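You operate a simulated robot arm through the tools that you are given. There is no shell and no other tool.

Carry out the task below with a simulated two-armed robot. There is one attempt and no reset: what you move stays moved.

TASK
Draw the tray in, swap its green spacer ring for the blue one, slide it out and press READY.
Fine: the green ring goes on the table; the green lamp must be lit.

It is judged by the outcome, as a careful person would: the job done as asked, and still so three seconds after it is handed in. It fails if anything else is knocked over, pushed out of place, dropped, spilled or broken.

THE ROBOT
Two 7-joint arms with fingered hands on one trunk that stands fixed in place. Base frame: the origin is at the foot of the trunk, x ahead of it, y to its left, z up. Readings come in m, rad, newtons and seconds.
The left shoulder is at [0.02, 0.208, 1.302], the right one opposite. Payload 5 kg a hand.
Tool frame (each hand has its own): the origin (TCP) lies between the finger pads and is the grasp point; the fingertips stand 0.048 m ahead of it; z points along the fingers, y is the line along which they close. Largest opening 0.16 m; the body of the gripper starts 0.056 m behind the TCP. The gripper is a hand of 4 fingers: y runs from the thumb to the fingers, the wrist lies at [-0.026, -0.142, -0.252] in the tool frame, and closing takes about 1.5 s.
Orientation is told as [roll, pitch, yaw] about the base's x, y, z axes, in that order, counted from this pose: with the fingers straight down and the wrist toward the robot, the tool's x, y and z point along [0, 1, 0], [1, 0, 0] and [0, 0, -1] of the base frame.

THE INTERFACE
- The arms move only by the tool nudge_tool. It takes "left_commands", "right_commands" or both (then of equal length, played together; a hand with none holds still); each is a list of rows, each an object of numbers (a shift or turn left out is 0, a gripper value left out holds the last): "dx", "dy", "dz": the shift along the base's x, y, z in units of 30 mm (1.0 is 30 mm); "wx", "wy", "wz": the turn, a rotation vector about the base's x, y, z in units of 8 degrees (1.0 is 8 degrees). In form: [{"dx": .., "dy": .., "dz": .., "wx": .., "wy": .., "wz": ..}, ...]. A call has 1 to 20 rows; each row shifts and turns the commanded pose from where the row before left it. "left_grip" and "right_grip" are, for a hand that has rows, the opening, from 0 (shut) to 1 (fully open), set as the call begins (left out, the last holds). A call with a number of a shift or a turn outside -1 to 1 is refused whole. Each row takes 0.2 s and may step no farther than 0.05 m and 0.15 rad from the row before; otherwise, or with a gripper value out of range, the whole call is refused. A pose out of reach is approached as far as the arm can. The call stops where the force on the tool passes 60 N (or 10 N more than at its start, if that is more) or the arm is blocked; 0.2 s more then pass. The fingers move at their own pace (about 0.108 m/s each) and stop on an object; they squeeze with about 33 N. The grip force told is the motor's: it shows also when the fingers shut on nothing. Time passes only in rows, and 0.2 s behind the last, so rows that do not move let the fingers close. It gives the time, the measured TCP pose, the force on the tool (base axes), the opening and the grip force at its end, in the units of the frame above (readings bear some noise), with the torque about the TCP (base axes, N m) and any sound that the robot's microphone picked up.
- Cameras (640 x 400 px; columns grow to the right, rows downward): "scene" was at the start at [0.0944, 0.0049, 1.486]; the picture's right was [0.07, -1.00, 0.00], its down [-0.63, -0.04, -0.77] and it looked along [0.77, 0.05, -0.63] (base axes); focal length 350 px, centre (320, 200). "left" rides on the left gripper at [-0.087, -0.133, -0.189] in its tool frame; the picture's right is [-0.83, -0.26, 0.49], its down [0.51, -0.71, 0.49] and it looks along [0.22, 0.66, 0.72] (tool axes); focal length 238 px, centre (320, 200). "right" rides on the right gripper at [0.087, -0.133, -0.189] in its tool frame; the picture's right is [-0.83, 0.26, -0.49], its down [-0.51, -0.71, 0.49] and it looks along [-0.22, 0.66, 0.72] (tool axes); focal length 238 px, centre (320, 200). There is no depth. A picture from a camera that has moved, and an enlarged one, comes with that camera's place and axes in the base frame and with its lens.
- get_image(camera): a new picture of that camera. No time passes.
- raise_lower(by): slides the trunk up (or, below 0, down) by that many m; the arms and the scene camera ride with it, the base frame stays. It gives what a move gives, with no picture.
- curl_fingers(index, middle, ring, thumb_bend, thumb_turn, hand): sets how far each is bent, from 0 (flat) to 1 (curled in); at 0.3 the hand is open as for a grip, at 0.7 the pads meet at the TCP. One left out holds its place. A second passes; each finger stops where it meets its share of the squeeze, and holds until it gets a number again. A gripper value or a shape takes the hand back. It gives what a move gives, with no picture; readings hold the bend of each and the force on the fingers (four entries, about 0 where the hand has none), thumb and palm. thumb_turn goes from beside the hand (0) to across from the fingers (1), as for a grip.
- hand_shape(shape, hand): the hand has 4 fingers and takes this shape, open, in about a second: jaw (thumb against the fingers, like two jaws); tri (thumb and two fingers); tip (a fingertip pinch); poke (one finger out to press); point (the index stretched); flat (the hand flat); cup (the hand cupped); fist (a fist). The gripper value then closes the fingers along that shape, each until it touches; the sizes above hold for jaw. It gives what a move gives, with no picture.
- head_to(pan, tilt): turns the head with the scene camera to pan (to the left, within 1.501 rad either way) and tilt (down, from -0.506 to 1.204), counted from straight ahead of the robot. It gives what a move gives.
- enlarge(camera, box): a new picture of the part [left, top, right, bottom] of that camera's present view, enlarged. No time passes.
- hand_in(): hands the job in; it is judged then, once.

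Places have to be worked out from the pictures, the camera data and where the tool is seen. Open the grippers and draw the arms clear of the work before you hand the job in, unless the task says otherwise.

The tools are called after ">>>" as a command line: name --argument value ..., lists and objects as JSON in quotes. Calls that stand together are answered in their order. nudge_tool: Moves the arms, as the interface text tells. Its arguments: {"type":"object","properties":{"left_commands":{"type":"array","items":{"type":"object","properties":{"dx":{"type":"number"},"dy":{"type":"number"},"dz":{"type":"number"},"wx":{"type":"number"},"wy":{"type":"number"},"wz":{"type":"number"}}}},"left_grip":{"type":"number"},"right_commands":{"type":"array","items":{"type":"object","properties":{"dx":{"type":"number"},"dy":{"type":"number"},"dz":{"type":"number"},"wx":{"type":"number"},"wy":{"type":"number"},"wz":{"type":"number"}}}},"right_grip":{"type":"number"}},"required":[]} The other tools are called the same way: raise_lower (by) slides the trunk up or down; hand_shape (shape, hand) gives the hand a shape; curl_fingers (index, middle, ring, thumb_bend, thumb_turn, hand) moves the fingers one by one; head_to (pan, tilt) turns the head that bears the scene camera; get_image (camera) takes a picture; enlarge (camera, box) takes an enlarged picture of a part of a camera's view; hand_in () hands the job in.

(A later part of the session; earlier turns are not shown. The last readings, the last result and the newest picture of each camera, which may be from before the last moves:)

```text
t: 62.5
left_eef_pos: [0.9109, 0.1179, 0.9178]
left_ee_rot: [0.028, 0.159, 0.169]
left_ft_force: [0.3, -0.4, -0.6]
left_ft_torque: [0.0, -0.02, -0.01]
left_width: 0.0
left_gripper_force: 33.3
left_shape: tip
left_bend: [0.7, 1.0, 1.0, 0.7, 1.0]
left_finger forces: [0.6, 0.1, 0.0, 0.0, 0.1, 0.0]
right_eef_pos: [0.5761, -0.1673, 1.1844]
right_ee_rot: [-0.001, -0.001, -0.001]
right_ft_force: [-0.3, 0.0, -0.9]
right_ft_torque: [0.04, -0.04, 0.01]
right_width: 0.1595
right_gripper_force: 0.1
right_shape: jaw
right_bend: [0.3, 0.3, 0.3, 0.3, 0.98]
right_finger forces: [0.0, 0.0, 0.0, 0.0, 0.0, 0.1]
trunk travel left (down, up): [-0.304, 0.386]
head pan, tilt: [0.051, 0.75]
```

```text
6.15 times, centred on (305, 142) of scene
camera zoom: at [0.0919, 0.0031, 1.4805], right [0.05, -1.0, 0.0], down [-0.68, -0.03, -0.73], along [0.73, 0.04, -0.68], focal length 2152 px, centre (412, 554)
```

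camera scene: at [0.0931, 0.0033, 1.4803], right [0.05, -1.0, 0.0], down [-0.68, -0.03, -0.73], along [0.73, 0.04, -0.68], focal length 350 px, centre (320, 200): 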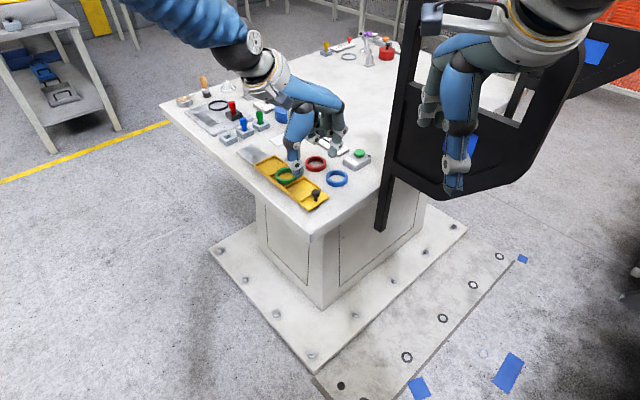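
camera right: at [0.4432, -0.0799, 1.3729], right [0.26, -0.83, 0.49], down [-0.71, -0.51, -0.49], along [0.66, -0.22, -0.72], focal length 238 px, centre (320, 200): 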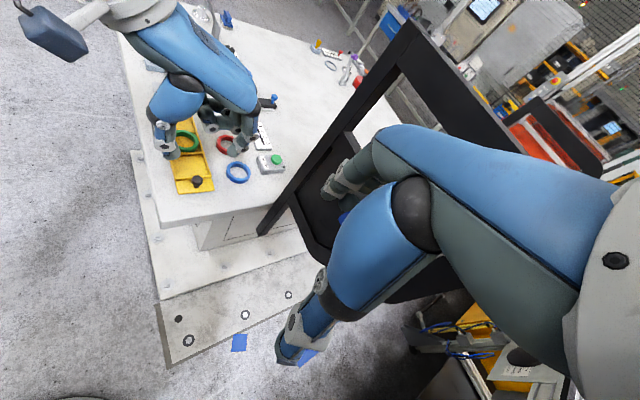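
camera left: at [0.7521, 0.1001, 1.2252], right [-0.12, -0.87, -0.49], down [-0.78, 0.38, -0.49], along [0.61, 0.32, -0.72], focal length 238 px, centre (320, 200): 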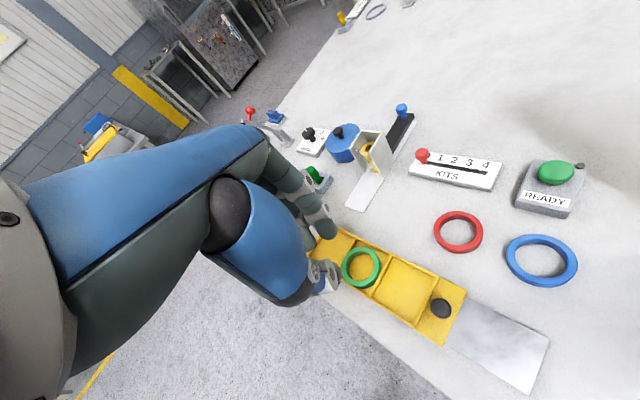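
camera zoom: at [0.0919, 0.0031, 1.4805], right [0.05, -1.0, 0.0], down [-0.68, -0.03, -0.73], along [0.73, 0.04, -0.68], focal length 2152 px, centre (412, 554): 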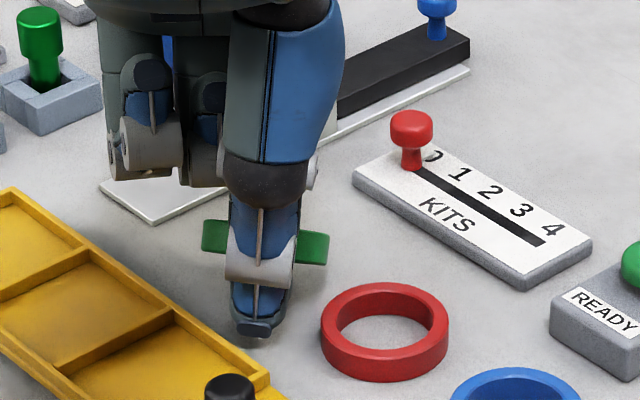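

The ring's far edge is on the table now. I open the fingers in two stages so it settles flat around the index.

>>> nudge_tool --left_commands '[{"dz": 0}, {"dz": 0}]' --left_grip 0.08

>>> nudge_tool --left_commands '[{"dz": 0}, {"dz": 0}]' --left_grip 0.2

>>> enlarge --camera "right" --box '[170, 70, 250, 140]'

>>> enlarge --camera "left" --box '[280, 150, 420, 270]'

>>> enlarge --camera "scene" --box '[265, 110, 345, 175]'

```text
t: 63.1
left_eef_pos: [0.9111, 0.1176, 0.9187]
left_ee_rot: [0.026, 0.158, 0.167]
left_ft_force: [0.5, -0.1, -0.8]
left_ft_torque: [-0.01, -0.02, -0.01]
left_width: 0.0126
left_gripper_force: 0.1
left_shape: tip
left_bend: [0.64, 0.98, 0.99, 0.73, 1.0]
left_finger forces: [0.0, 0.0, 0.0, 0.1, 0.1, 0.1]
right_eef_pos: [0.5771, -0.1681, 1.1845]
right_ee_rot: [0.0, 0.001, 0.0]
right_ft_force: [1.0, 0.5, 0.1]
right_ft_torque: [0.03, -0.02, -0.02]
right_width: 0.1595
right_gripper_force: 0.1
right_shape: jaw
right_bend: [0.3, 0.3, 0.3, 0.3, 0.98]
right_finger forces: [0.0, 0.1, 0.0, 0.0, 0.0, 0.0]
trunk travel left (down, up): [-0.304, 0.386]
head pan, tilt: [0.051, 0.75]
```

```text
t: 63.7
left_eef_pos: [0.9104, 0.1164, 0.9176]
left_ee_rot: [0.026, 0.16, 0.169]
left_ft_force: [0.7, -0.7, 0.7]
left_ft_torque: [-0.04, -0.04, 0.01]
left_width: 0.0315
left_gripper_force: 0.1
left_shape: tip
left_bend: [0.72, 0.98, 0.99, 0.74, 1.0]
left_finger forces: [0.0, 0.0, 0.2, 0.0, 0.0, 0.1]
right_eef_pos: [0.5762, -0.1678, 1.184]
right_ee_rot: [0.0, 0.0, 0.001]
right_ft_force: [-0.8, 0.3, -0.9]
right_ft_torque: [0.01, 0.0, 0.02]
right_width: 0.1595
right_gripper_force: 0.0
right_shape: jaw
right_bend: [0.3, 0.3, 0.3, 0.3, 0.98]
right_finger forces: [0.0, 0.1, 0.0, 0.0, 0.0, 0.1]
trunk travel left (down, up): [-0.304, 0.386]
head pan, tilt: [0.051, 0.75]
```

```text
5.71 times, centred on (210, 105) of right
camera zoom: at [0.4421, -0.0802, 1.3734], right [0.26, -0.83, 0.49], down [-0.71, -0.51, -0.49], along [0.66, -0.22, -0.72], focal length 1362 px, centre (949, 743)
```

zoom: 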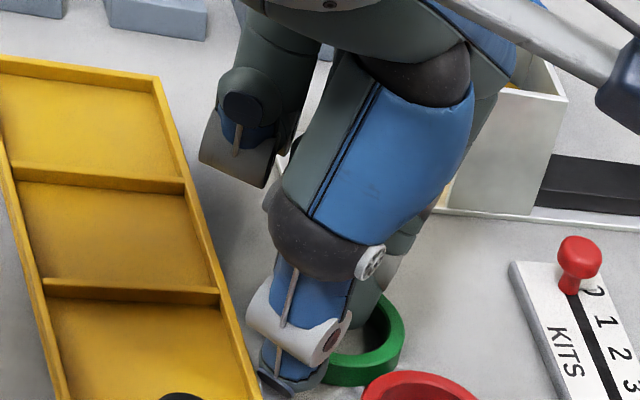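

```text
3.33 times, centred on (350, 210) of left
camera zoom: at [0.8251, 0.0098, 1.122], right [-0.19, -0.87, -0.46], down [-0.85, 0.38, -0.36], along [0.49, 0.32, -0.81], focal length 794 px, centre (220, 167)
```

zoom: 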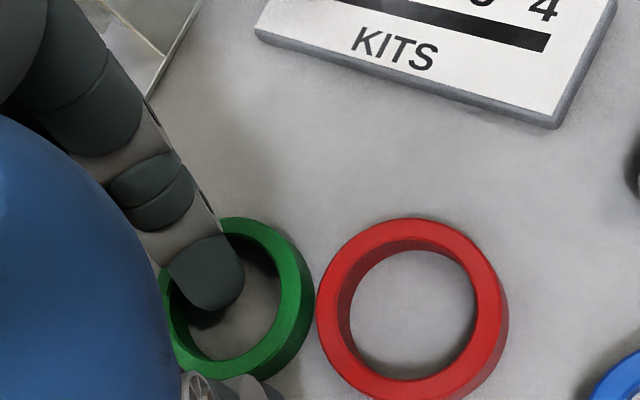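

```text
6.15 times, centred on (305, 142) of scene
camera zoom: at [0.092, 0.0032, 1.4804], right [0.05, -1.0, 0.0], down [-0.68, -0.03, -0.73], along [0.73, 0.04, -0.68], focal length 2152 px, centre (412, 554)
```

zoom: 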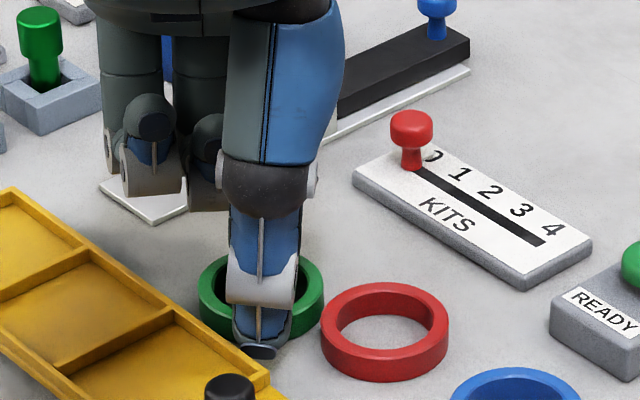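

The green ring lies flat on the table but only ~3 mm from the red one. With the index still inside it, I slide it ~12 mm further away along the tray direction, then ease back off contact.

>>> nudge_tool --left_commands '[{"dx": 0.17, "dy": 0.17}, {"dx": 0.17, "dy": 0.17}, {"dx": 0.17, "dy": 0.17}, {"dx": 0.1, "dy": 0.1}, {"dx": -0.15, "dy": -0.15}, {"dx": 0}]'

>>> enlarge --camera "left" --box '[280, 150, 420, 270]'

>>> enlarge --camera "scene" --box '[265, 110, 345, 175]'

```text
t: 65.1
left_eef_pos: [0.9249, 0.1306, 0.9172]
left_ee_rot: [0.026, 0.16, 0.168]
left_ft_force: [-0.5, 0.7, 0.2]
left_ft_torque: [-0.04, 0.01, 0.02]
left_width: 0.0315
left_gripper_force: 0.0
left_shape: tip
left_bend: [0.72, 0.98, 0.99, 0.74, 1.0]
left_finger forces: [0.0, 0.0, 0.0, 0.1, 0.0, 0.0]
right_eef_pos: [0.5768, -0.1674, 1.184]
right_ee_rot: [0.0, -0.002, -0.001]
right_ft_force: [0.5, 0.0, -0.7]
right_ft_torque: [-0.01, 0.0, -0.02]
right_width: 0.1597
right_gripper_force: 0.0
right_shape: jaw
right_bend: [0.3, 0.3, 0.3, 0.3, 0.98]
right_finger forces: [0.0, 0.0, 0.0, 0.0, 0.0, 0.0]
trunk travel left (down, up): [-0.304, 0.386]
head pan, tilt: [0.051, 0.75]
```

```text
3.33 times, centred on (350, 210) of left
camera zoom: at [0.8397, 0.0234, 1.1218], right [-0.19, -0.87, -0.46], down [-0.85, 0.38, -0.36], along [0.49, 0.32, -0.81], focal length 794 px, centre (220, 167)
```

zoom: 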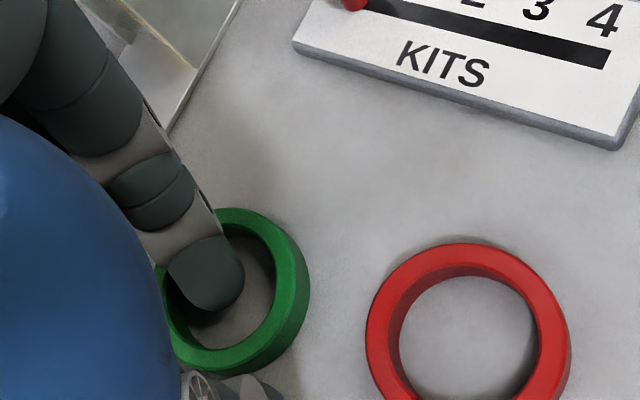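

```text
6.15 times, centred on (305, 142) of scene
camera zoom: at [0.0924, 0.0037, 1.4804], right [0.05, -1.0, 0.0], down [-0.68, -0.04, -0.73], along [0.73, 0.04, -0.68], focal length 2152 px, centre (412, 554)
```

zoom: 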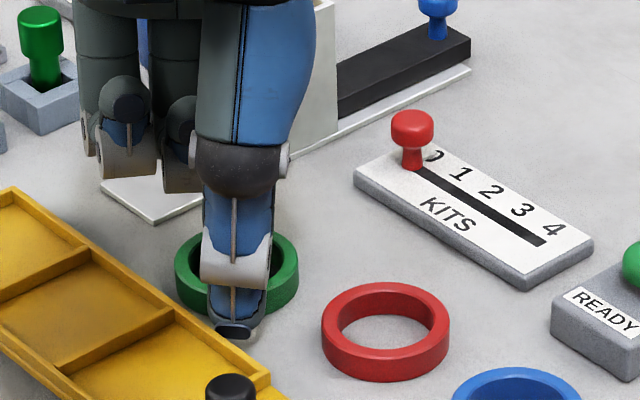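

The green ring is safely placed. I lift off, and go over to the blue ring at (0.836, -0.004), turning the hand to yaw -45° (keeps its wrist away from the right hand) with only a slight tilt so both tips reach equally low.

>>> nudge_tool --left_commands '[{"dz": 0.6}, {"dz": 0.8}, {"dz": 0.8}, {"dz": 0.8}]'

>>> nudge_tool --left_commands '[{"dx": -0.44, "dy": -0.49, "wz": -0.853, "wy": -0.1425}, {"dx": -0.44, "dy": -0.49, "wz": -0.853, "wy": -0.1425}, {"dx": -0.44, "dy": -0.49, "wz": -0.853, "wy": -0.1425}, {"dx": -0.44, "dy": -0.49, "wz": -0.853, "wy": -0.1425}, {"dx": -0.44, "dy": -0.49, "wz": -0.853, "wy": -0.1425}, {"dx": -0.44, "dy": -0.49, "wz": -0.853, "wy": -0.1425}, {"dx": -0.44, "dy": -0.49, "wz": -0.853, "wy": -0.1425}, {"dx": -0.44, "dy": -0.49, "wz": -0.853, "wy": -0.1425}, {"dx": 0}]'

>>> get_image --camera "left"

>>> get_image --camera "scene"

>>> get_image --camera "right"

```text
t: 66.1
left_eef_pos: [0.9228, 0.1304, 1.0069]
left_ee_rot: [0.027, 0.159, 0.168]
left_ft_force: [-0.7, -0.5, 0.0]
left_ft_torque: [0.01, -0.1, 0.0]
left_width: 0.0313
left_gripper_force: 0.1
left_shape: tip
left_bend: [0.72, 0.98, 0.99, 0.74, 1.0]
left_finger forces: [0.0, 0.0, 0.0, 0.0, 0.0, 0.0]
right_eef_pos: [0.5756, -0.1678, 1.1839]
right_ee_rot: [0.001, 0.0, 0.0]
right_ft_force: [-0.3, -0.3, 0.9]
right_ft_torque: [0.0, -0.05, -0.04]
right_width: 0.1595
right_gripper_force: 0.0
right_shape: jaw
right_bend: [0.3, 0.3, 0.3, 0.3, 0.98]
right_finger forces: [0.1, 0.0, 0.1, 0.0, 0.0, 0.0]
trunk travel left (down, up): [-0.304, 0.386]
head pan, tilt: [0.051, 0.75]
```

```text
t: 68.1
left_eef_pos: [0.8179, 0.0133, 1.0065]
left_ee_rot: [0.074, 0.011, -0.784]
left_ft_force: [-0.9, 0.3, -0.1]
left_ft_torque: [0.0, 0.01, 0.01]
left_width: 0.0316
left_gripper_force: 0.0
left_shape: tip
left_bend: [0.72, 0.98, 0.99, 0.74, 1.0]
left_finger forces: [0.1, 0.1, 0.1, 0.1, 0.0, 0.1]
right_eef_pos: [0.577, -0.1687, 1.1834]
right_ee_rot: [0.001, 0.0, 0.001]
right_ft_force: [0.3, 0.3, -1.3]
right_ft_torque: [0.01, 0.01, -0.03]
right_width: 0.1595
right_gripper_force: 0.0
right_shape: jaw
right_bend: [0.3, 0.3, 0.3, 0.3, 0.98]
right_finger forces: [0.1, 0.0, 0.0, 0.0, 0.0, 0.1]
trunk travel left (down, up): [-0.304, 0.386]
head pan, tilt: [0.051, 0.75]
```

```text
taken
camera left: at [0.6539, 0.0354, 1.1897], right [-0.75, -0.38, -0.54], down [-0.12, 0.89, -0.44], along [0.65, -0.27, -0.71], focal length 238 px, centre (320, 200)
```

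left: 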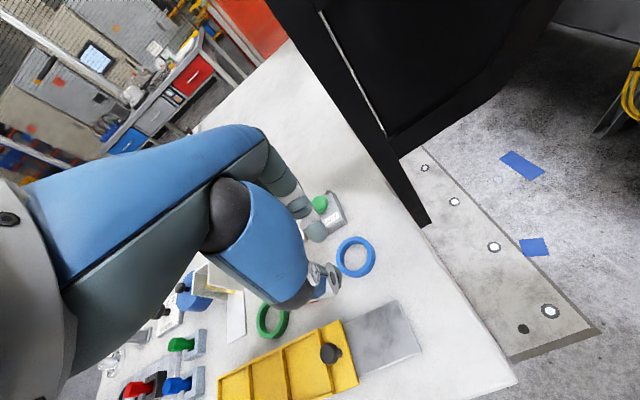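

```text
taken
camera scene: at [0.0922, 0.0031, 1.4804], right [0.05, -1.0, 0.0], down [-0.68, -0.03, -0.73], along [0.73, 0.04, -0.68], focal length 350 px, centre (320, 200)
```

scene: 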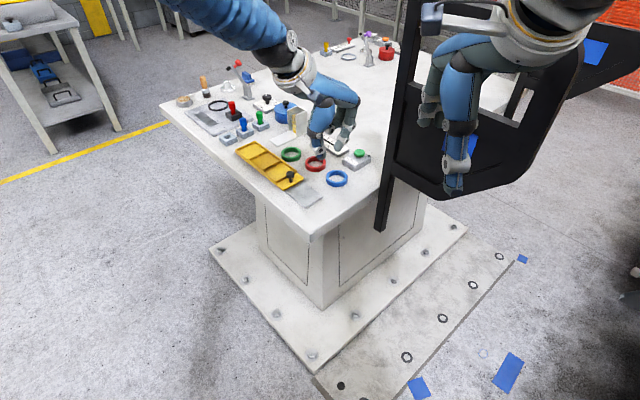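

```text
taken
camera right: at [0.4423, -0.0803, 1.3733], right [0.26, -0.83, 0.49], down [-0.71, -0.51, -0.49], along [0.66, -0.22, -0.72], focal length 238 px, centre (320, 200)
```

right: 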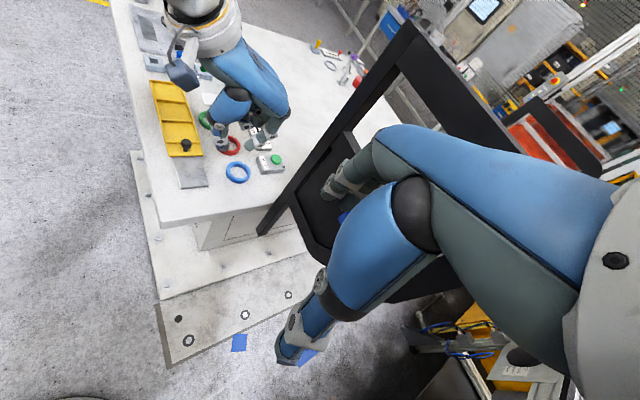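

The hand is over the blue ring's left wall. I correct the small leftover tilt (to ~4° with the index slightly lower) and come down to z≈0.945 for a check.

>>> nudge_tool --left_commands '[{"dx": 0.07, "dy": -0.02, "wx": -0.075, "wy": 0.673}, {"dz": -0.7}, {"dz": -0.7}, {"dz": -0.6}, {"dz": 0}]' --left_grip 0.15

>>> enlarge --camera "left" --box '[270, 180, 410, 300]'

>>> enlarge --camera "scene" --box '[290, 130, 370, 195]'

>>> enlarge --camera "right" --box '[190, 120, 270, 190]'

```text
t: 69.3
left_eef_pos: [0.8202, 0.0122, 0.9452]
left_ee_rot: [0.0, 0.071, -0.787]
left_ft_force: [0.6, -0.2, 0.0]
left_ft_torque: [0.06, -0.02, -0.02]
left_width: 0.0243
left_gripper_force: 0.1
left_shape: tip
left_bend: [0.72, 0.98, 0.99, 0.74, 1.0]
left_finger forces: [0.0, 0.1, 0.0, 0.0, 0.0, 0.1]
right_eef_pos: [0.576, -0.1687, 1.1849]
right_ee_rot: [0.001, 0.001, 0.001]
right_ft_force: [0.2, 0.4, 0.0]
right_ft_torque: [0.04, -0.01, 0.04]
right_width: 0.1597
right_gripper_force: 0.0
right_shape: jaw
right_bend: [0.3, 0.3, 0.3, 0.3, 0.98]
right_finger forces: [0.0, 0.0, 0.0, 0.0, 0.0, 0.0]
trunk travel left (down, up): [-0.304, 0.386]
head pan, tilt: [0.051, 0.75]
```

```text
3.33 times, centred on (340, 240) of left
camera zoom: at [0.6747, 0.0349, 1.1431], right [-0.8, -0.38, -0.47], down [-0.17, 0.88, -0.44], along [0.58, -0.27, -0.77], focal length 794 px, centre (253, 67)
```

zoom: 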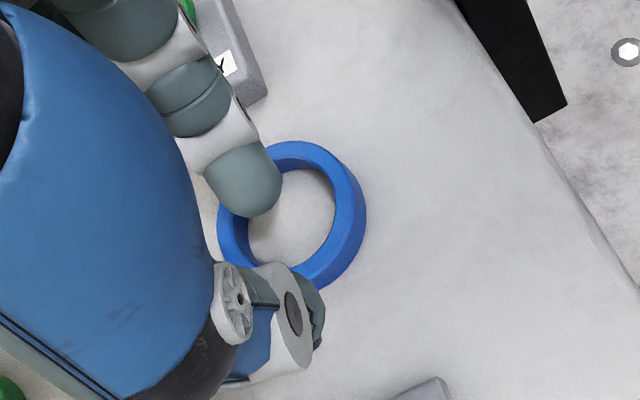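

```text
6.15 times, centred on (330, 162) of scene
camera zoom: at [0.0916, 0.0031, 1.4805], right [0.05, -1.0, 0.0], down [-0.68, -0.03, -0.73], along [0.73, 0.04, -0.68], focal length 2152 px, centre (258, 431)
```

zoom: 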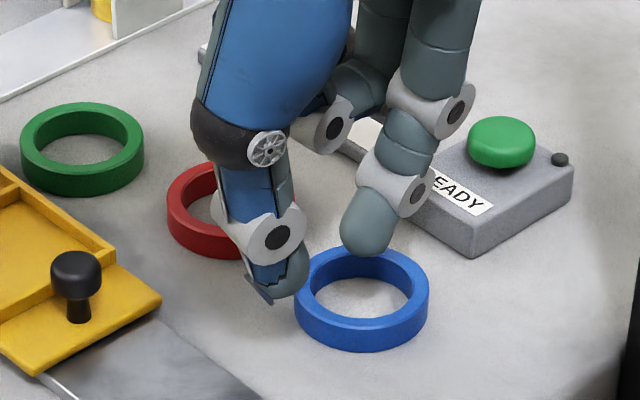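

```text
5.71 times, centred on (230, 155) of right
camera zoom: at [0.4417, -0.0803, 1.3735], right [0.26, -0.83, 0.49], down [-0.71, -0.51, -0.49], along [0.66, -0.22, -0.72], focal length 1362 px, centre (834, 457)
```

zoom: 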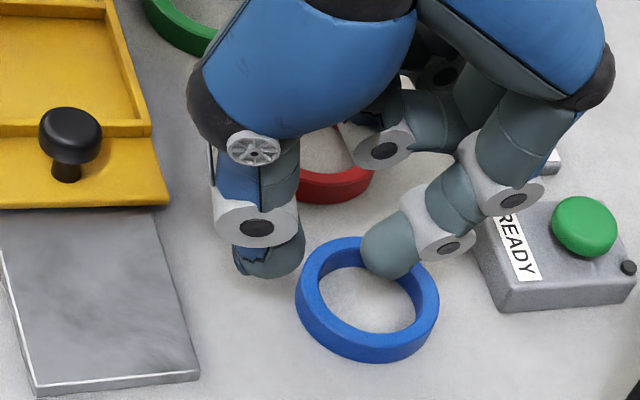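

Both tips straddle the ring's left wall nicely, but the index knuckles would come near the READY box. I turn the hand 20° back (yaw -25°) so the index points away from the box, then look again.

>>> nudge_tool --left_commands '[{"dx": -0.02, "dy": -0.02, "wz": 0.83}, {"dx": -0.02, "dy": -0.02, "wz": 0.83}, {"dx": -0.02, "dy": -0.01, "wz": 0.84}, {"dz": -0.3}, {"dz": 0}]'

>>> enlarge --camera "left" --box '[270, 180, 410, 300]'

>>> enlarge --camera "scene" --box '[290, 130, 370, 195]'

>>> enlarge --camera "right" --box '[190, 120, 270, 190]'

```text
t: 70.5
left_eef_pos: [0.8188, 0.0107, 0.9372]
left_ee_rot: [0.0, 0.071, -0.437]
left_ft_force: [-0.8, -0.6, 1.1]
left_ft_torque: [0.07, -0.02, 0.01]
left_width: 0.0243
left_gripper_force: 0.0
left_shape: tip
left_bend: [0.72, 0.98, 0.99, 0.74, 1.0]
left_finger forces: [0.1, 0.0, 0.0, 0.0, 0.1, 0.1]
right_eef_pos: [0.5762, -0.1686, 1.1836]
right_ee_rot: [0.0, -0.001, 0.0]
right_ft_force: [0.0, 0.0, 0.0]
right_ft_torque: [0.03, -0.06, -0.02]
right_width: 0.1594
right_gripper_force: 0.1
right_shape: jaw
right_bend: [0.3, 0.3, 0.3, 0.3, 0.98]
right_finger forces: [0.0, 0.0, 0.1, 0.0, 0.0, 0.1]
trunk travel left (down, up): [-0.304, 0.386]
head pan, tilt: [0.051, 0.75]
```

```text
3.33 times, centred on (340, 240) of left
camera zoom: at [0.6743, -0.0174, 1.1357], right [-0.62, -0.63, -0.47], down [-0.46, 0.77, -0.44], along [0.64, -0.06, -0.77], focal length 794 px, centre (253, 67)
```

zoom: 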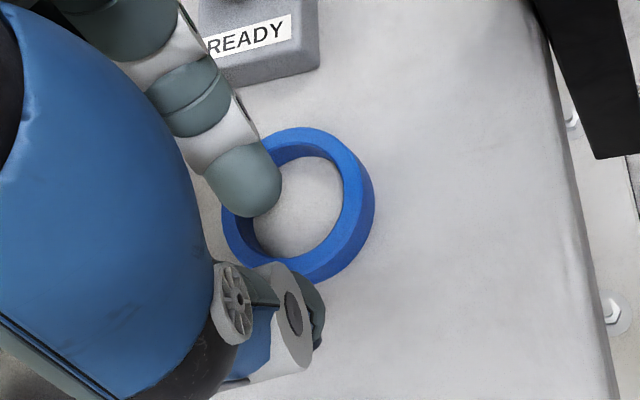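

```text
6.15 times, centred on (330, 162) of scene
camera zoom: at [0.0914, 0.0027, 1.4805], right [0.05, -1.0, 0.0], down [-0.68, -0.03, -0.73], along [0.73, 0.04, -0.68], focal length 2152 px, centre (258, 431)
```

zoom: 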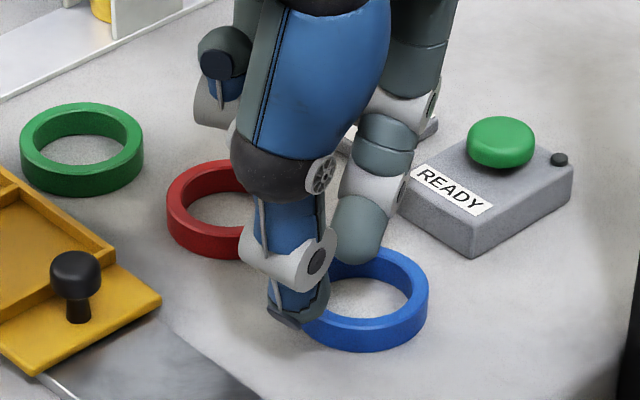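

```text
5.71 times, centred on (230, 155) of right
camera zoom: at [0.4416, -0.0806, 1.3736], right [0.26, -0.83, 0.49], down [-0.71, -0.51, -0.49], along [0.66, -0.22, -0.72], focal length 1362 px, centre (834, 457)
```

zoom: 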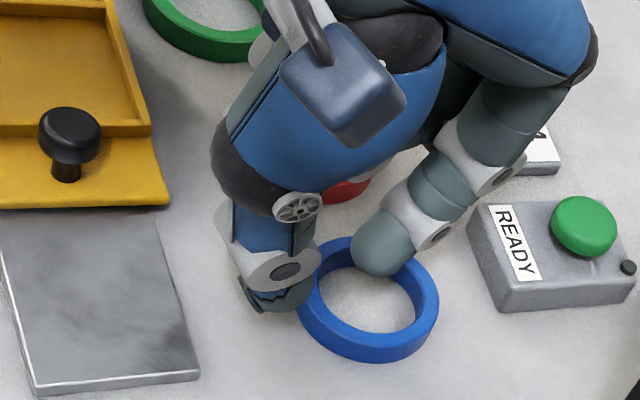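

Combining the views, the pinch line is off the ring's radial line by only a few mm; I shift (-4.5, -2.7) mm and descend to z≈0.918.

>>> nudge_tool --left_commands '[{"dx": -0.15, "dy": -0.09}, {"dz": -0.25}, {"dz": -0.2}, {"dz": -0.17}, {"dz": 0}]'

>>> enlarge --camera "left" --box '[270, 180, 410, 300]'

>>> enlarge --camera "scene" --box '[290, 130, 370, 195]'

>>> enlarge --camera "right" --box '[190, 120, 270, 190]'

```text
t: 71.7
left_eef_pos: [0.8141, 0.0097, 0.9191]
left_ee_rot: [-0.002, 0.072, -0.437]
left_ft_force: [0.1, 0.4, 0.5]
left_ft_torque: [-0.02, 0.01, -0.01]
left_width: 0.0244
left_gripper_force: 0.0
left_shape: tip
left_bend: [0.72, 0.98, 0.99, 0.74, 1.0]
left_finger forces: [0.0, 0.1, 0.1, 0.0, 0.1, 0.0]
right_eef_pos: [0.5744, -0.1669, 1.1844]
right_ee_rot: [0.001, 0.002, 0.001]
right_ft_force: [0.0, 0.0, 0.5]
right_ft_torque: [0.03, -0.04, -0.01]
right_width: 0.1597
right_gripper_force: 0.0
right_shape: jaw
right_bend: [0.3, 0.3, 0.3, 0.3, 0.98]
right_finger forces: [0.0, 0.0, 0.0, 0.0, 0.1, 0.0]
trunk travel left (down, up): [-0.304, 0.386]
head pan, tilt: [0.051, 0.75]
```

```text
3.33 times, centred on (340, 240) of left
camera zoom: at [0.6691, -0.0188, 1.1163], right [-0.62, -0.63, -0.47], down [-0.46, 0.77, -0.44], along [0.64, -0.06, -0.77], focal length 794 px, centre (253, 67)
```

zoom: 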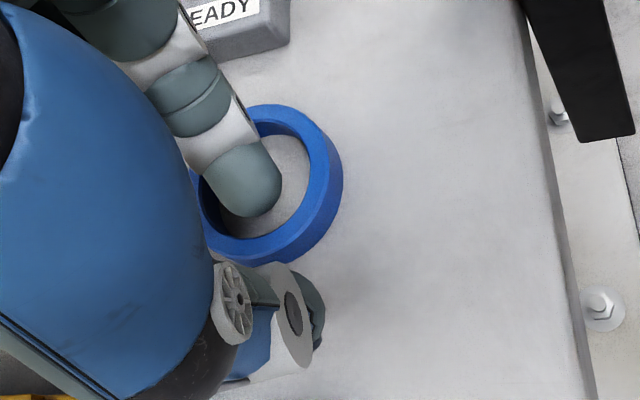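

```text
6.15 times, centred on (330, 162) of scene
camera zoom: at [0.0919, 0.0031, 1.4805], right [0.05, -1.0, 0.0], down [-0.68, -0.03, -0.73], along [0.73, 0.04, -0.68], focal length 2152 px, centre (258, 431)
```

zoom: 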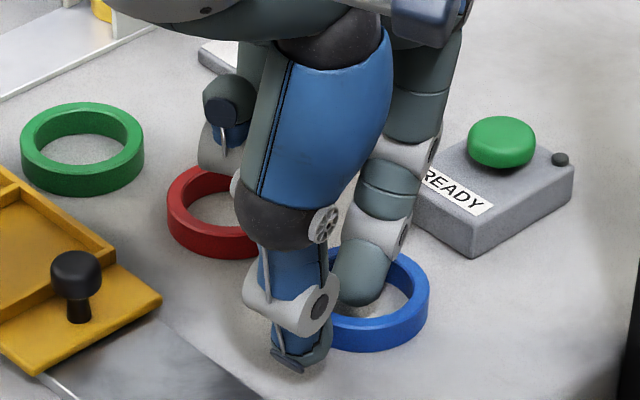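

```text
5.71 times, centred on (230, 155) of right
camera zoom: at [0.442, -0.0802, 1.3734], right [0.26, -0.83, 0.49], down [-0.71, -0.51, -0.49], along [0.66, -0.22, -0.72], focal length 1362 px, centre (834, 457)
```

zoom: 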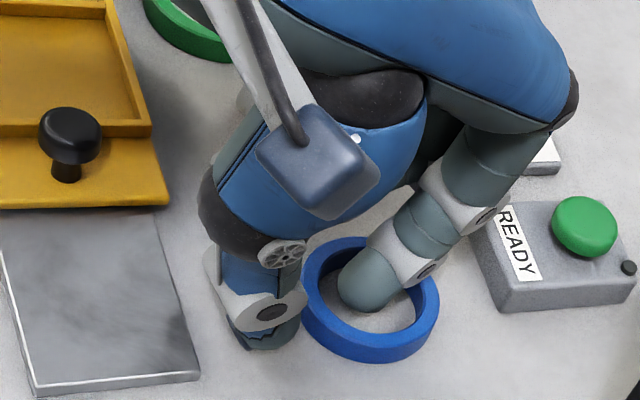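

Index is inside the hole and thumb outside, straddling the wall. I go down the last ~5 mm and check for table contact.

>>> nudge_tool --left_commands '[{"dz": -0.1}, {"dz": -0.07}, {"dz": 0}]'

```text
t: 72.5
left_eef_pos: [0.8158, 0.0105, 0.9137]
left_ee_rot: [-0.002, 0.071, -0.437]
left_ft_force: [0.2, -0.5, 0.1]
left_ft_torque: [0.02, 0.03, -0.01]
left_width: 0.0241
left_gripper_force: 0.1
left_shape: tip
left_bend: [0.72, 0.98, 0.99, 0.74, 1.0]
left_finger forces: [0.0, 0.0, 0.0, 0.0, 0.0, 0.0]
right_eef_pos: [0.5753, -0.1683, 1.1836]
right_ee_rot: [0.0, -0.001, -0.001]
right_ft_force: [-0.4, 0.6, 0.2]
right_ft_torque: [0.01, 0.0, 0.01]
right_width: 0.1592
right_gripper_force: 0.0
right_shape: jaw
right_bend: [0.3, 0.3, 0.3, 0.3, 0.98]
right_finger forces: [0.1, 0.1, 0.1, 0.0, 0.1, 0.1]
trunk travel left (down, up): [-0.304, 0.386]
head pan, tilt: [0.051, 0.75]
```

No contact yet at 0.9137; I probe down in 2 mm steps.

>>> nudge_tool --left_commands '[{"dz": -0.07}, {"dz": 0}]'

>>> nudge_tool --left_commands '[{"dz": -0.07}, {"dz": 0}]'

```text
t: 73.1
left_eef_pos: [0.8139, 0.0098, 0.913]
left_ee_rot: [0.0, 0.073, -0.436]
left_ft_force: [0.4, -0.2, 2.1]
left_ft_torque: [-0.05, -0.05, -0.02]
left_width: 0.024
left_gripper_force: 0.0
left_shape: tip
left_bend: [0.72, 0.98, 0.99, 0.74, 1.0]
left_finger forces: [2.0, 0.1, 0.1, 0.1, 0.1, 0.0]
right_eef_pos: [0.5759, -0.1685, 1.184]
right_ee_rot: [0.0, -0.001, 0.0]
right_ft_force: [0.4, -0.3, -0.6]
right_ft_torque: [0.03, -0.01, 0.01]
right_width: 0.1596
right_gripper_force: 0.0
right_shape: jaw
right_bend: [0.3, 0.3, 0.3, 0.3, 0.98]
right_finger forces: [0.0, 0.0, 0.0, 0.0, 0.0, 0.0]
trunk travel left (down, up): [-0.304, 0.386]
head pan, tilt: [0.051, 0.75]
```

```text
t: 73.7
left_eef_pos: [0.8147, 0.0094, 0.9127]
left_ee_rot: [0.0, 0.071, -0.436]
left_ft_force: [2.3, 2.0, 12.7]
left_ft_torque: [-0.11, -0.37, 0.07]
left_width: 0.0245
left_gripper_force: 0.1
left_shape: tip
left_bend: [0.72, 0.98, 0.99, 0.74, 1.0]
left_finger forces: [12.0, 0.0, 0.1, 0.0, 0.0, 0.0]
right_eef_pos: [0.5744, -0.167, 1.1852]
right_ee_rot: [-0.001, -0.001, 0.0]
right_ft_force: [0.4, -0.2, 0.3]
right_ft_torque: [0.0, 0.01, 0.01]
right_width: 0.1597
right_gripper_force: 0.0
right_shape: jaw
right_bend: [0.3, 0.3, 0.3, 0.3, 0.98]
right_finger forces: [0.0, 0.0, 0.0, 0.0, 0.0, 0.0]
trunk travel left (down, up): [-0.304, 0.386]
head pan, tilt: [0.051, 0.75]
```

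Index touches the table at 0.9125. I back up ~2.5 mm and close on the ring wall.

>>> nudge_tool --left_commands '[{"dz": 0.13}, {"dz": 0}]'

>>> nudge_tool --left_commands '[{"dz": 0}, {"dz": 0}, {"dz": 0}, {"dz": 0}, {"dz": 0}]' --left_grip 0

>>> enlarge --camera "left" --box '[270, 180, 410, 300]'

>>> enlarge --camera "right" --box '[190, 120, 270, 190]'

```text
t: 74.3
left_eef_pos: [0.8107, 0.0092, 0.9132]
left_ee_rot: [-0.001, 0.073, -0.439]
left_ft_force: [0.4, 0.4, 2.3]
left_ft_torque: [0.0, -0.08, 0.0]
left_width: 0.0245
left_gripper_force: 0.1
left_shape: tip
left_bend: [0.72, 0.98, 0.99, 0.74, 1.0]
left_finger forces: [1.8, 0.1, 0.0, 0.0, 0.0, 0.0]
right_eef_pos: [0.5755, -0.1672, 1.1842]
right_ee_rot: [0.0, -0.001, -0.001]
right_ft_force: [-0.4, 0.7, -0.1]
right_ft_torque: [-0.04, -0.02, -0.02]
right_width: 0.1595
right_gripper_force: 0.1
right_shape: jaw
right_bend: [0.3, 0.3, 0.3, 0.3, 0.98]
right_finger forces: [0.0, 0.1, 0.1, 0.0, 0.0, 0.0]
trunk travel left (down, up): [-0.304, 0.386]
head pan, tilt: [0.051, 0.75]
```

```text
t: 75.5
left_eef_pos: [0.813, 0.0082, 0.9134]
left_ee_rot: [0.001, 0.073, -0.436]
left_ft_force: [-0.2, -0.8, 0.1]
left_ft_torque: [-0.03, -0.01, 0.01]
left_width: 0.0037
left_gripper_force: 33.5
left_shape: tip
left_bend: [0.72, 1.0, 1.0, 0.63, 1.0]
left_finger forces: [28.1, 0.0, 0.1, 0.0, 26.0, 0.1]
right_eef_pos: [0.5759, -0.1677, 1.1836]
right_ee_rot: [0.0, -0.002, -0.001]
right_ft_force: [-0.3, 0.5, -0.2]
right_ft_torque: [0.0, 0.0, -0.01]
right_width: 0.1598
right_gripper_force: 0.0
right_shape: jaw
right_bend: [0.3, 0.3, 0.3, 0.3, 0.98]
right_finger forces: [0.0, 0.0, 0.1, 0.0, 0.1, 0.0]
trunk travel left (down, up): [-0.304, 0.386]
head pan, tilt: [0.051, 0.75]
```

```text
3.33 times, centred on (340, 240) of left
camera zoom: at [0.6685, -0.0193, 1.1117], right [-0.62, -0.63, -0.47], down [-0.46, 0.77, -0.44], along [0.64, -0.06, -0.77], focal length 794 px, centre (253, 67)
```

zoom: 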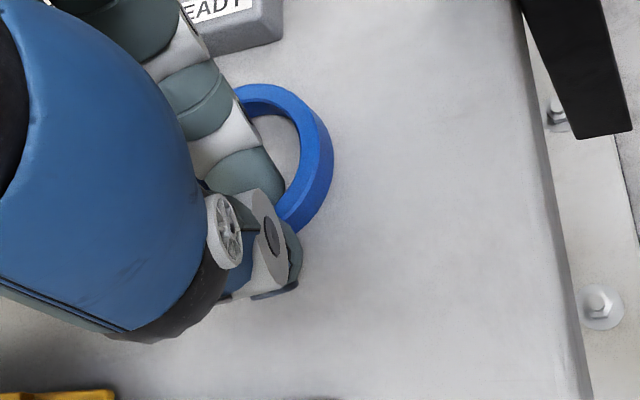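

```text
5.71 times, centred on (230, 155) of right
camera zoom: at [0.4421, -0.0802, 1.3734], right [0.26, -0.83, 0.49], down [-0.71, -0.51, -0.49], along [0.66, -0.22, -0.72], focal length 1362 px, centre (834, 457)
```

zoom: 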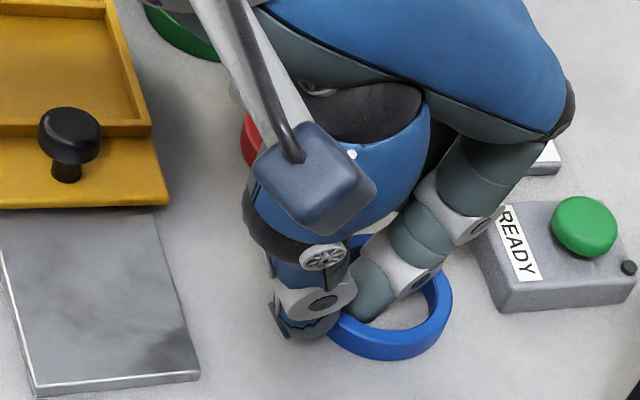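

A true pinch this time: 28 N / 26 N on index and thumb. I lift slowly.

>>> nudge_tool --left_commands '[{"dz": 0.15}, {"dz": 0.25}, {"dz": 0.4}, {"dz": 0.5}, {"dz": 0.5}, {"dz": 0}]'

>>> enlarge --camera "left" --box '[270, 180, 410, 300]'

>>> enlarge --camera "right" --box '[190, 110, 270, 180]'

>>> enlarge --camera "scene" --box '[290, 120, 370, 185]'

```text
t: 76.9
left_eef_pos: [0.8125, 0.0095, 0.9686]
left_ee_rot: [-0.002, 0.073, -0.438]
left_ft_force: [-0.6, -0.3, -1.1]
left_ft_torque: [-0.04, 0.0, -0.01]
left_width: 0.0039
left_gripper_force: 33.3
left_shape: tip
left_bend: [0.72, 1.0, 1.0, 0.63, 1.0]
left_finger forces: [28.1, 0.0, 0.1, 0.1, 26.0, 0.1]
right_eef_pos: [0.5759, -0.167, 1.1842]
right_ee_rot: [-0.001, 0.0, 0.002]
right_ft_force: [-0.4, -0.3, -0.5]
right_ft_torque: [0.0, 0.05, 0.03]
right_width: 0.1597
right_gripper_force: 0.1
right_shape: jaw
right_bend: [0.3, 0.3, 0.3, 0.3, 0.98]
right_finger forces: [0.1, 0.1, 0.1, 0.0, 0.0, 0.0]
trunk travel left (down, up): [-0.304, 0.386]
head pan, tilt: [0.051, 0.75]
```

```text
3.33 times, centred on (340, 240) of left
camera zoom: at [0.6679, -0.019, 1.1664], right [-0.62, -0.63, -0.47], down [-0.46, 0.77, -0.44], along [0.64, -0.06, -0.77], focal length 794 px, centre (253, 67)
```

zoom: 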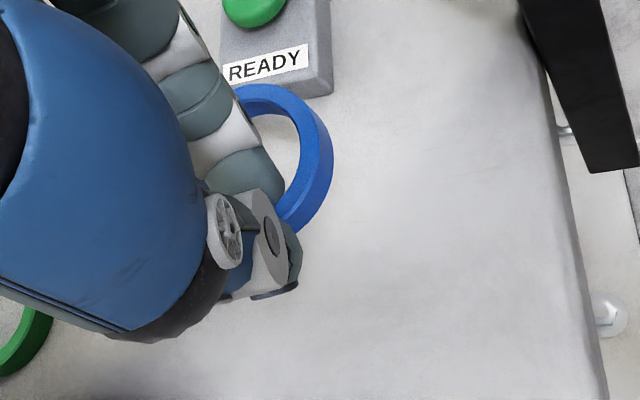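

```text
5.71 times, centred on (230, 145) of right
camera zoom: at [0.4424, -0.0803, 1.3733], right [0.26, -0.83, 0.49], down [-0.71, -0.51, -0.49], along [0.66, -0.22, -0.72], focal length 1362 px, centre (834, 514)
```

zoom: 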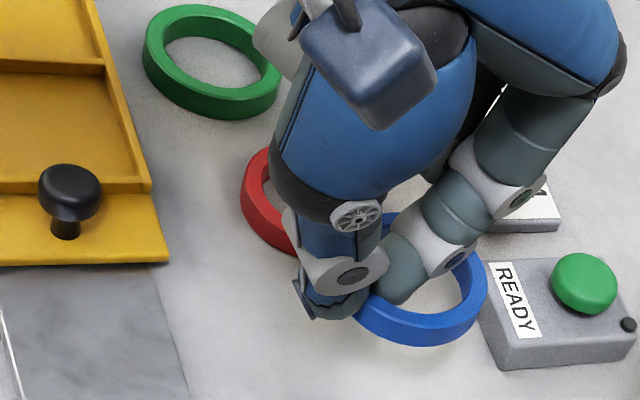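

```text
6.15 times, centred on (330, 152) of scene
camera zoom: at [0.0923, 0.0031, 1.4804], right [0.05, -1.0, 0.0], down [-0.68, -0.03, -0.73], along [0.73, 0.04, -0.68], focal length 2152 px, centre (258, 492)
```

zoom: 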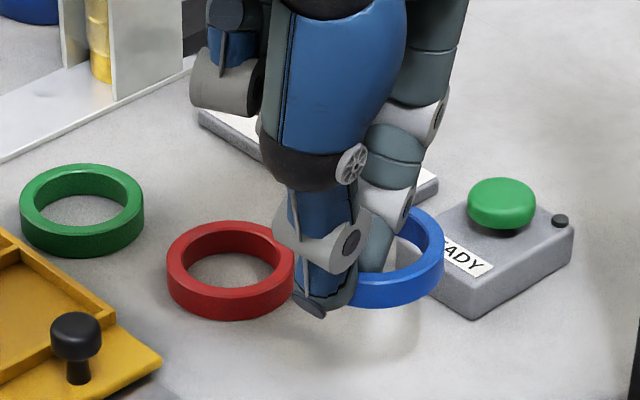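

The blue ring is lifted, level and firmly held. I carry it over toward the tray's middle pocket at about (0.8945, 0.202), rising a bit first to clear knob and rings.

>>> nudge_tool --left_commands '[{"dz": 0.5}, {"dz": 0.4}, {"dx": 0.23, "dy": 0.76}, {"dx": 0.23, "dy": 0.76}, {"dx": 0.23, "dy": 0.76}, {"dx": 0.23, "dy": 0.76}, {"dx": 0.23, "dy": 0.76}, {"dx": 0.23, "dy": 0.76}, {"dx": 0.23, "dy": 0.76}, {"dx": 0.23, "dy": 0.76}, {"dx": 0.23, "dy": 0.8}, {"dx": 0}]'

>>> enlarge --camera "left" --box '[270, 170, 410, 300]'

>>> enlarge --camera "right" --box '[150, 50, 240, 130]'

>>> enlarge --camera "scene" --box '[245, 110, 335, 185]'

```text
t: 79.5
left_eef_pos: [0.8755, 0.2167, 0.9959]
left_ee_rot: [0.001, 0.07, -0.436]
left_ft_force: [-0.1, -0.6, 0.3]
left_ft_torque: [0.05, 0.02, 0.03]
left_width: 0.0039
left_gripper_force: 33.2
left_shape: tip
left_bend: [0.72, 1.0, 1.0, 0.63, 1.0]
left_finger forces: [28.0, 0.1, 0.0, 0.1, 25.8, 0.0]
right_eef_pos: [0.5768, -0.1683, 1.1842]
right_ee_rot: [-0.001, -0.001, 0.0]
right_ft_force: [-0.4, -1.3, -0.5]
right_ft_torque: [0.07, -0.01, 0.0]
right_width: 0.1597
right_gripper_force: 0.1
right_shape: jaw
right_bend: [0.3, 0.3, 0.3, 0.3, 0.98]
right_finger forces: [0.1, 0.0, 0.0, 0.1, 0.1, 0.0]
trunk travel left (down, up): [-0.304, 0.386]
head pan, tilt: [0.051, 0.75]
```

```text
3.08 times, centred on (340, 235) of left
camera zoom: at [0.7301, 0.1879, 1.1938], right [-0.62, -0.63, -0.47], down [-0.46, 0.77, -0.44], along [0.64, -0.06, -0.77], focal length 733 px, centre (258, 92)
```

zoom: 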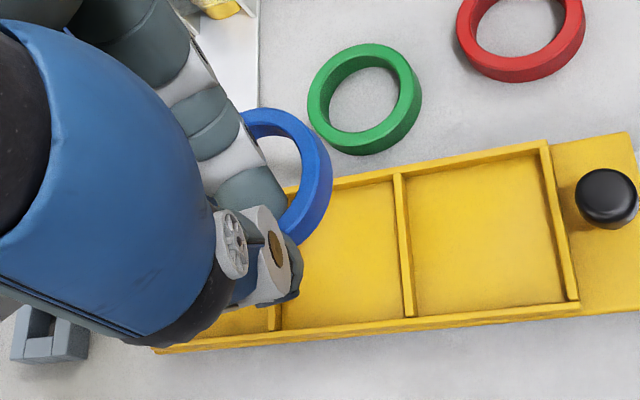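

```text
5.00 times, centred on (195, 90) of right
camera zoom: at [0.4421, -0.081, 1.3734], right [0.26, -0.83, 0.49], down [-0.71, -0.51, -0.49], along [0.66, -0.22, -0.72], focal length 1192 px, centre (945, 750)
```

zoom: 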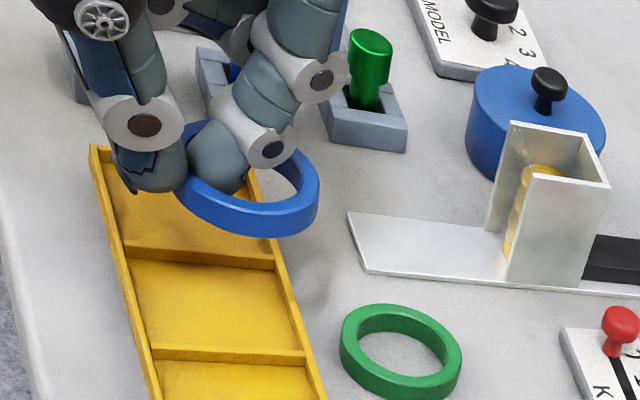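

```text
5.33 times, centred on (290, 148) of scene
camera zoom: at [0.092, 0.0024, 1.4804], right [0.05, -1.0, 0.0], down [-0.68, -0.03, -0.73], along [0.73, 0.04, -0.68], focal length 1865 px, centre (480, 480)
```

zoom: 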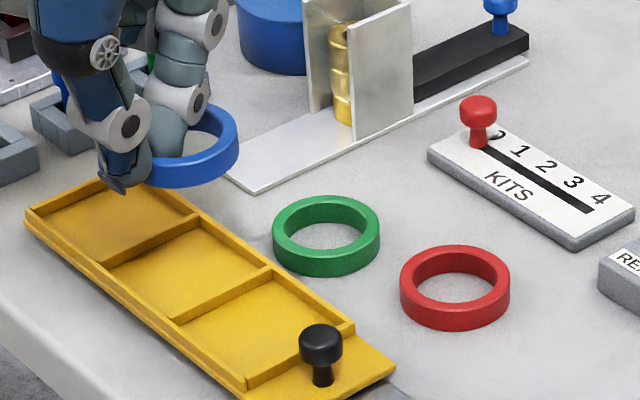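

The ring is above the tray. I zoom in on the held ring to judge its level and its exact centre relative to the pocket.

>>> enlarge --camera "right" --box '[160, 65, 220, 115]'

>>> enlarge --camera "scene" --box '[248, 120, 298, 160]'

>>> enlarge --camera "left" --box '[310, 190, 370, 260]'

```text
8.00 times, centred on (190, 90) of right
camera zoom: at [0.4421, -0.081, 1.3734], right [0.26, -0.83, 0.49], down [-0.71, -0.51, -0.49], along [0.66, -0.22, -0.72], focal length 1907 px, centre (1360, 1080)
```

zoom: 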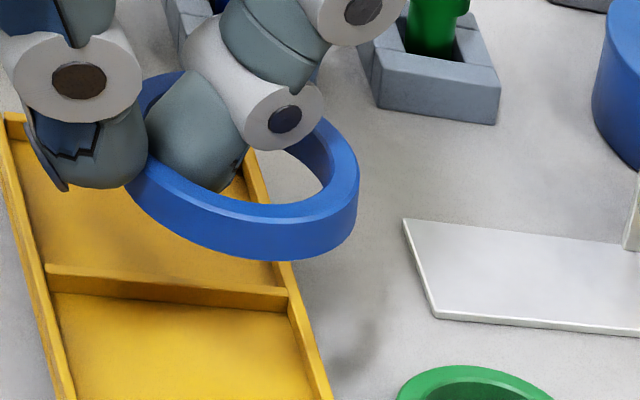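

```text
10.00 times, centred on (273, 140) of scene
camera zoom: at [0.092, 0.0024, 1.4804], right [0.05, -1.0, 0.0], down [-0.68, -0.03, -0.73], along [0.73, 0.04, -0.68], focal length 3497 px, centre (790, 800)
```

zoom: 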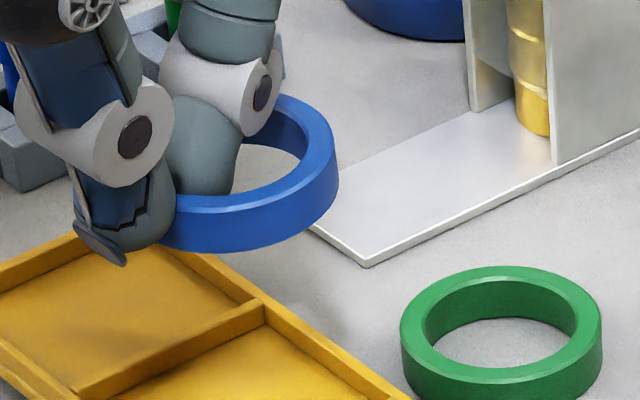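

```text
5.71 times, centred on (340, 225) of left
camera zoom: at [0.7301, 0.1879, 1.1938], right [-0.62, -0.63, -0.47], down [-0.46, 0.77, -0.44], along [0.64, -0.06, -0.77], focal length 1362 px, centre (206, 57)
```

zoom: 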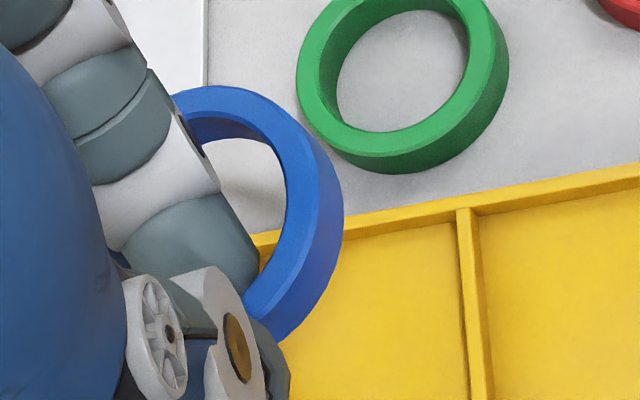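

The ring is held nearly level with the fingertips reaching ~4 mm below it, so I will insert it tilted: far side first into the pocket, then let the near side down. I turn -12° to face squarely across the tray and tilt ~9°, staying well above the tray.

>>> nudge_tool --left_commands '[{"wz": -0.75, "dx": 0.06, "dy": 0.04}, {"wz": -0.75, "dx": 0.06, "dy": 0.04}, {"wx": 0.35, "wy": 0.44, "dx": 0.06, "dy": 0.04}, {"wx": 0.35, "wy": 0.44, "dx": 0.05, "dy": 0.03}, {"dz": -0.3}, {"dz": 0}]'

>>> enlarge --camera "right" --box '[160, 65, 220, 115]'

>>> enlarge --camera "scene" --box '[248, 125, 308, 173]'

>>> enlarge --camera "left" --box '[290, 180, 400, 270]'

```text
t: 80.9
left_eef_pos: [0.8837, 0.219, 0.9865]
left_ee_rot: [0.004, 0.228, -0.645]
left_ft_force: [-0.3, -0.2, 0.1]
left_ft_torque: [0.02, 0.0, 0.01]
left_width: 0.0037
left_gripper_force: 33.3
left_shape: tip
left_bend: [0.72, 1.0, 1.0, 0.63, 1.0]
left_finger forces: [28.0, 0.0, 0.0, 0.1, 25.6, 0.1]
right_eef_pos: [0.5753, -0.1683, 1.1832]
right_ee_rot: [0.0, -0.001, -0.001]
right_ft_force: [1.3, -0.5, -0.3]
right_ft_torque: [0.04, -0.01, 0.04]
right_width: 0.1596
right_gripper_force: 0.1
right_shape: jaw
right_bend: [0.3, 0.3, 0.3, 0.3, 0.98]
right_finger forces: [0.1, 0.0, 0.0, 0.0, 0.0, 0.0]
trunk travel left (down, up): [-0.304, 0.386]
head pan, tilt: [0.051, 0.75]
```

```text
8.00 times, centred on (190, 90) of right
camera zoom: at [0.4421, -0.0806, 1.3734], right [0.26, -0.83, 0.49], down [-0.71, -0.51, -0.49], along [0.66, -0.22, -0.72], focal length 1907 px, centre (1360, 1080)
```

zoom: 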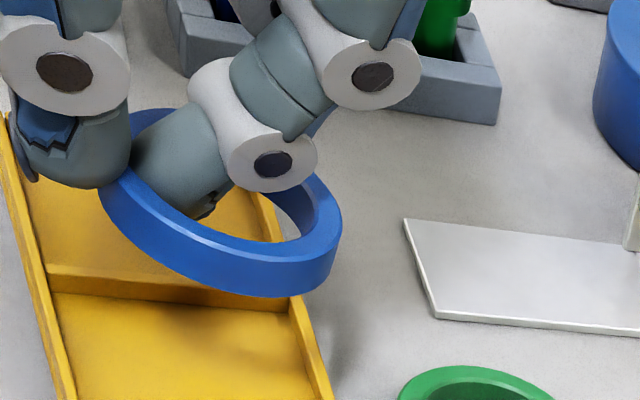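

```text
8.33 times, centred on (278, 149) of scene
camera zoom: at [0.092, 0.0029, 1.4805], right [0.05, -1.0, 0.0], down [-0.68, -0.03, -0.73], along [0.73, 0.04, -0.68], focal length 2914 px, centre (670, 625)
```

zoom: 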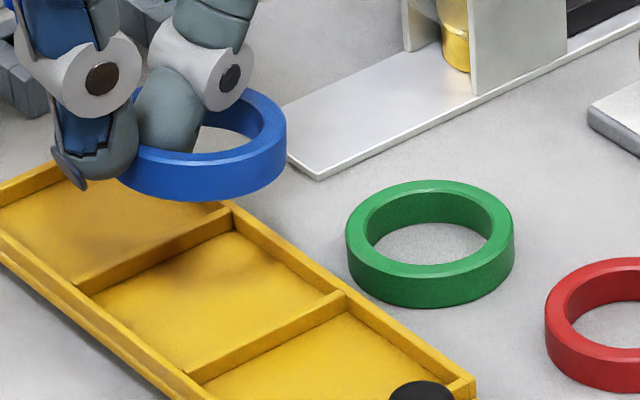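

```text
4.44 times, centred on (345, 225) of left
camera zoom: at [0.761, 0.2026, 1.1999], right [-0.79, -0.45, -0.42], down [-0.33, 0.89, -0.32], along [0.51, -0.11, -0.85], focal length 1059 px, centre (209, 89)
```

zoom: 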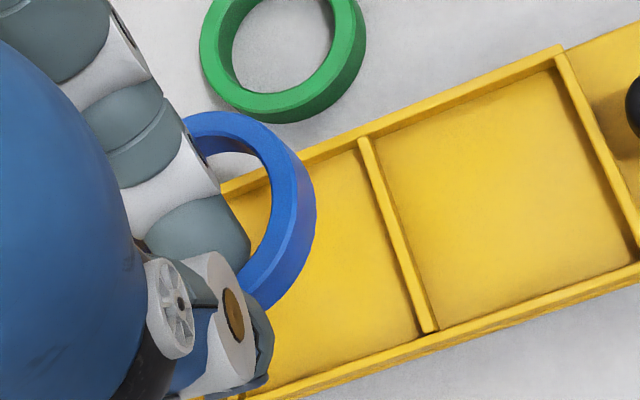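

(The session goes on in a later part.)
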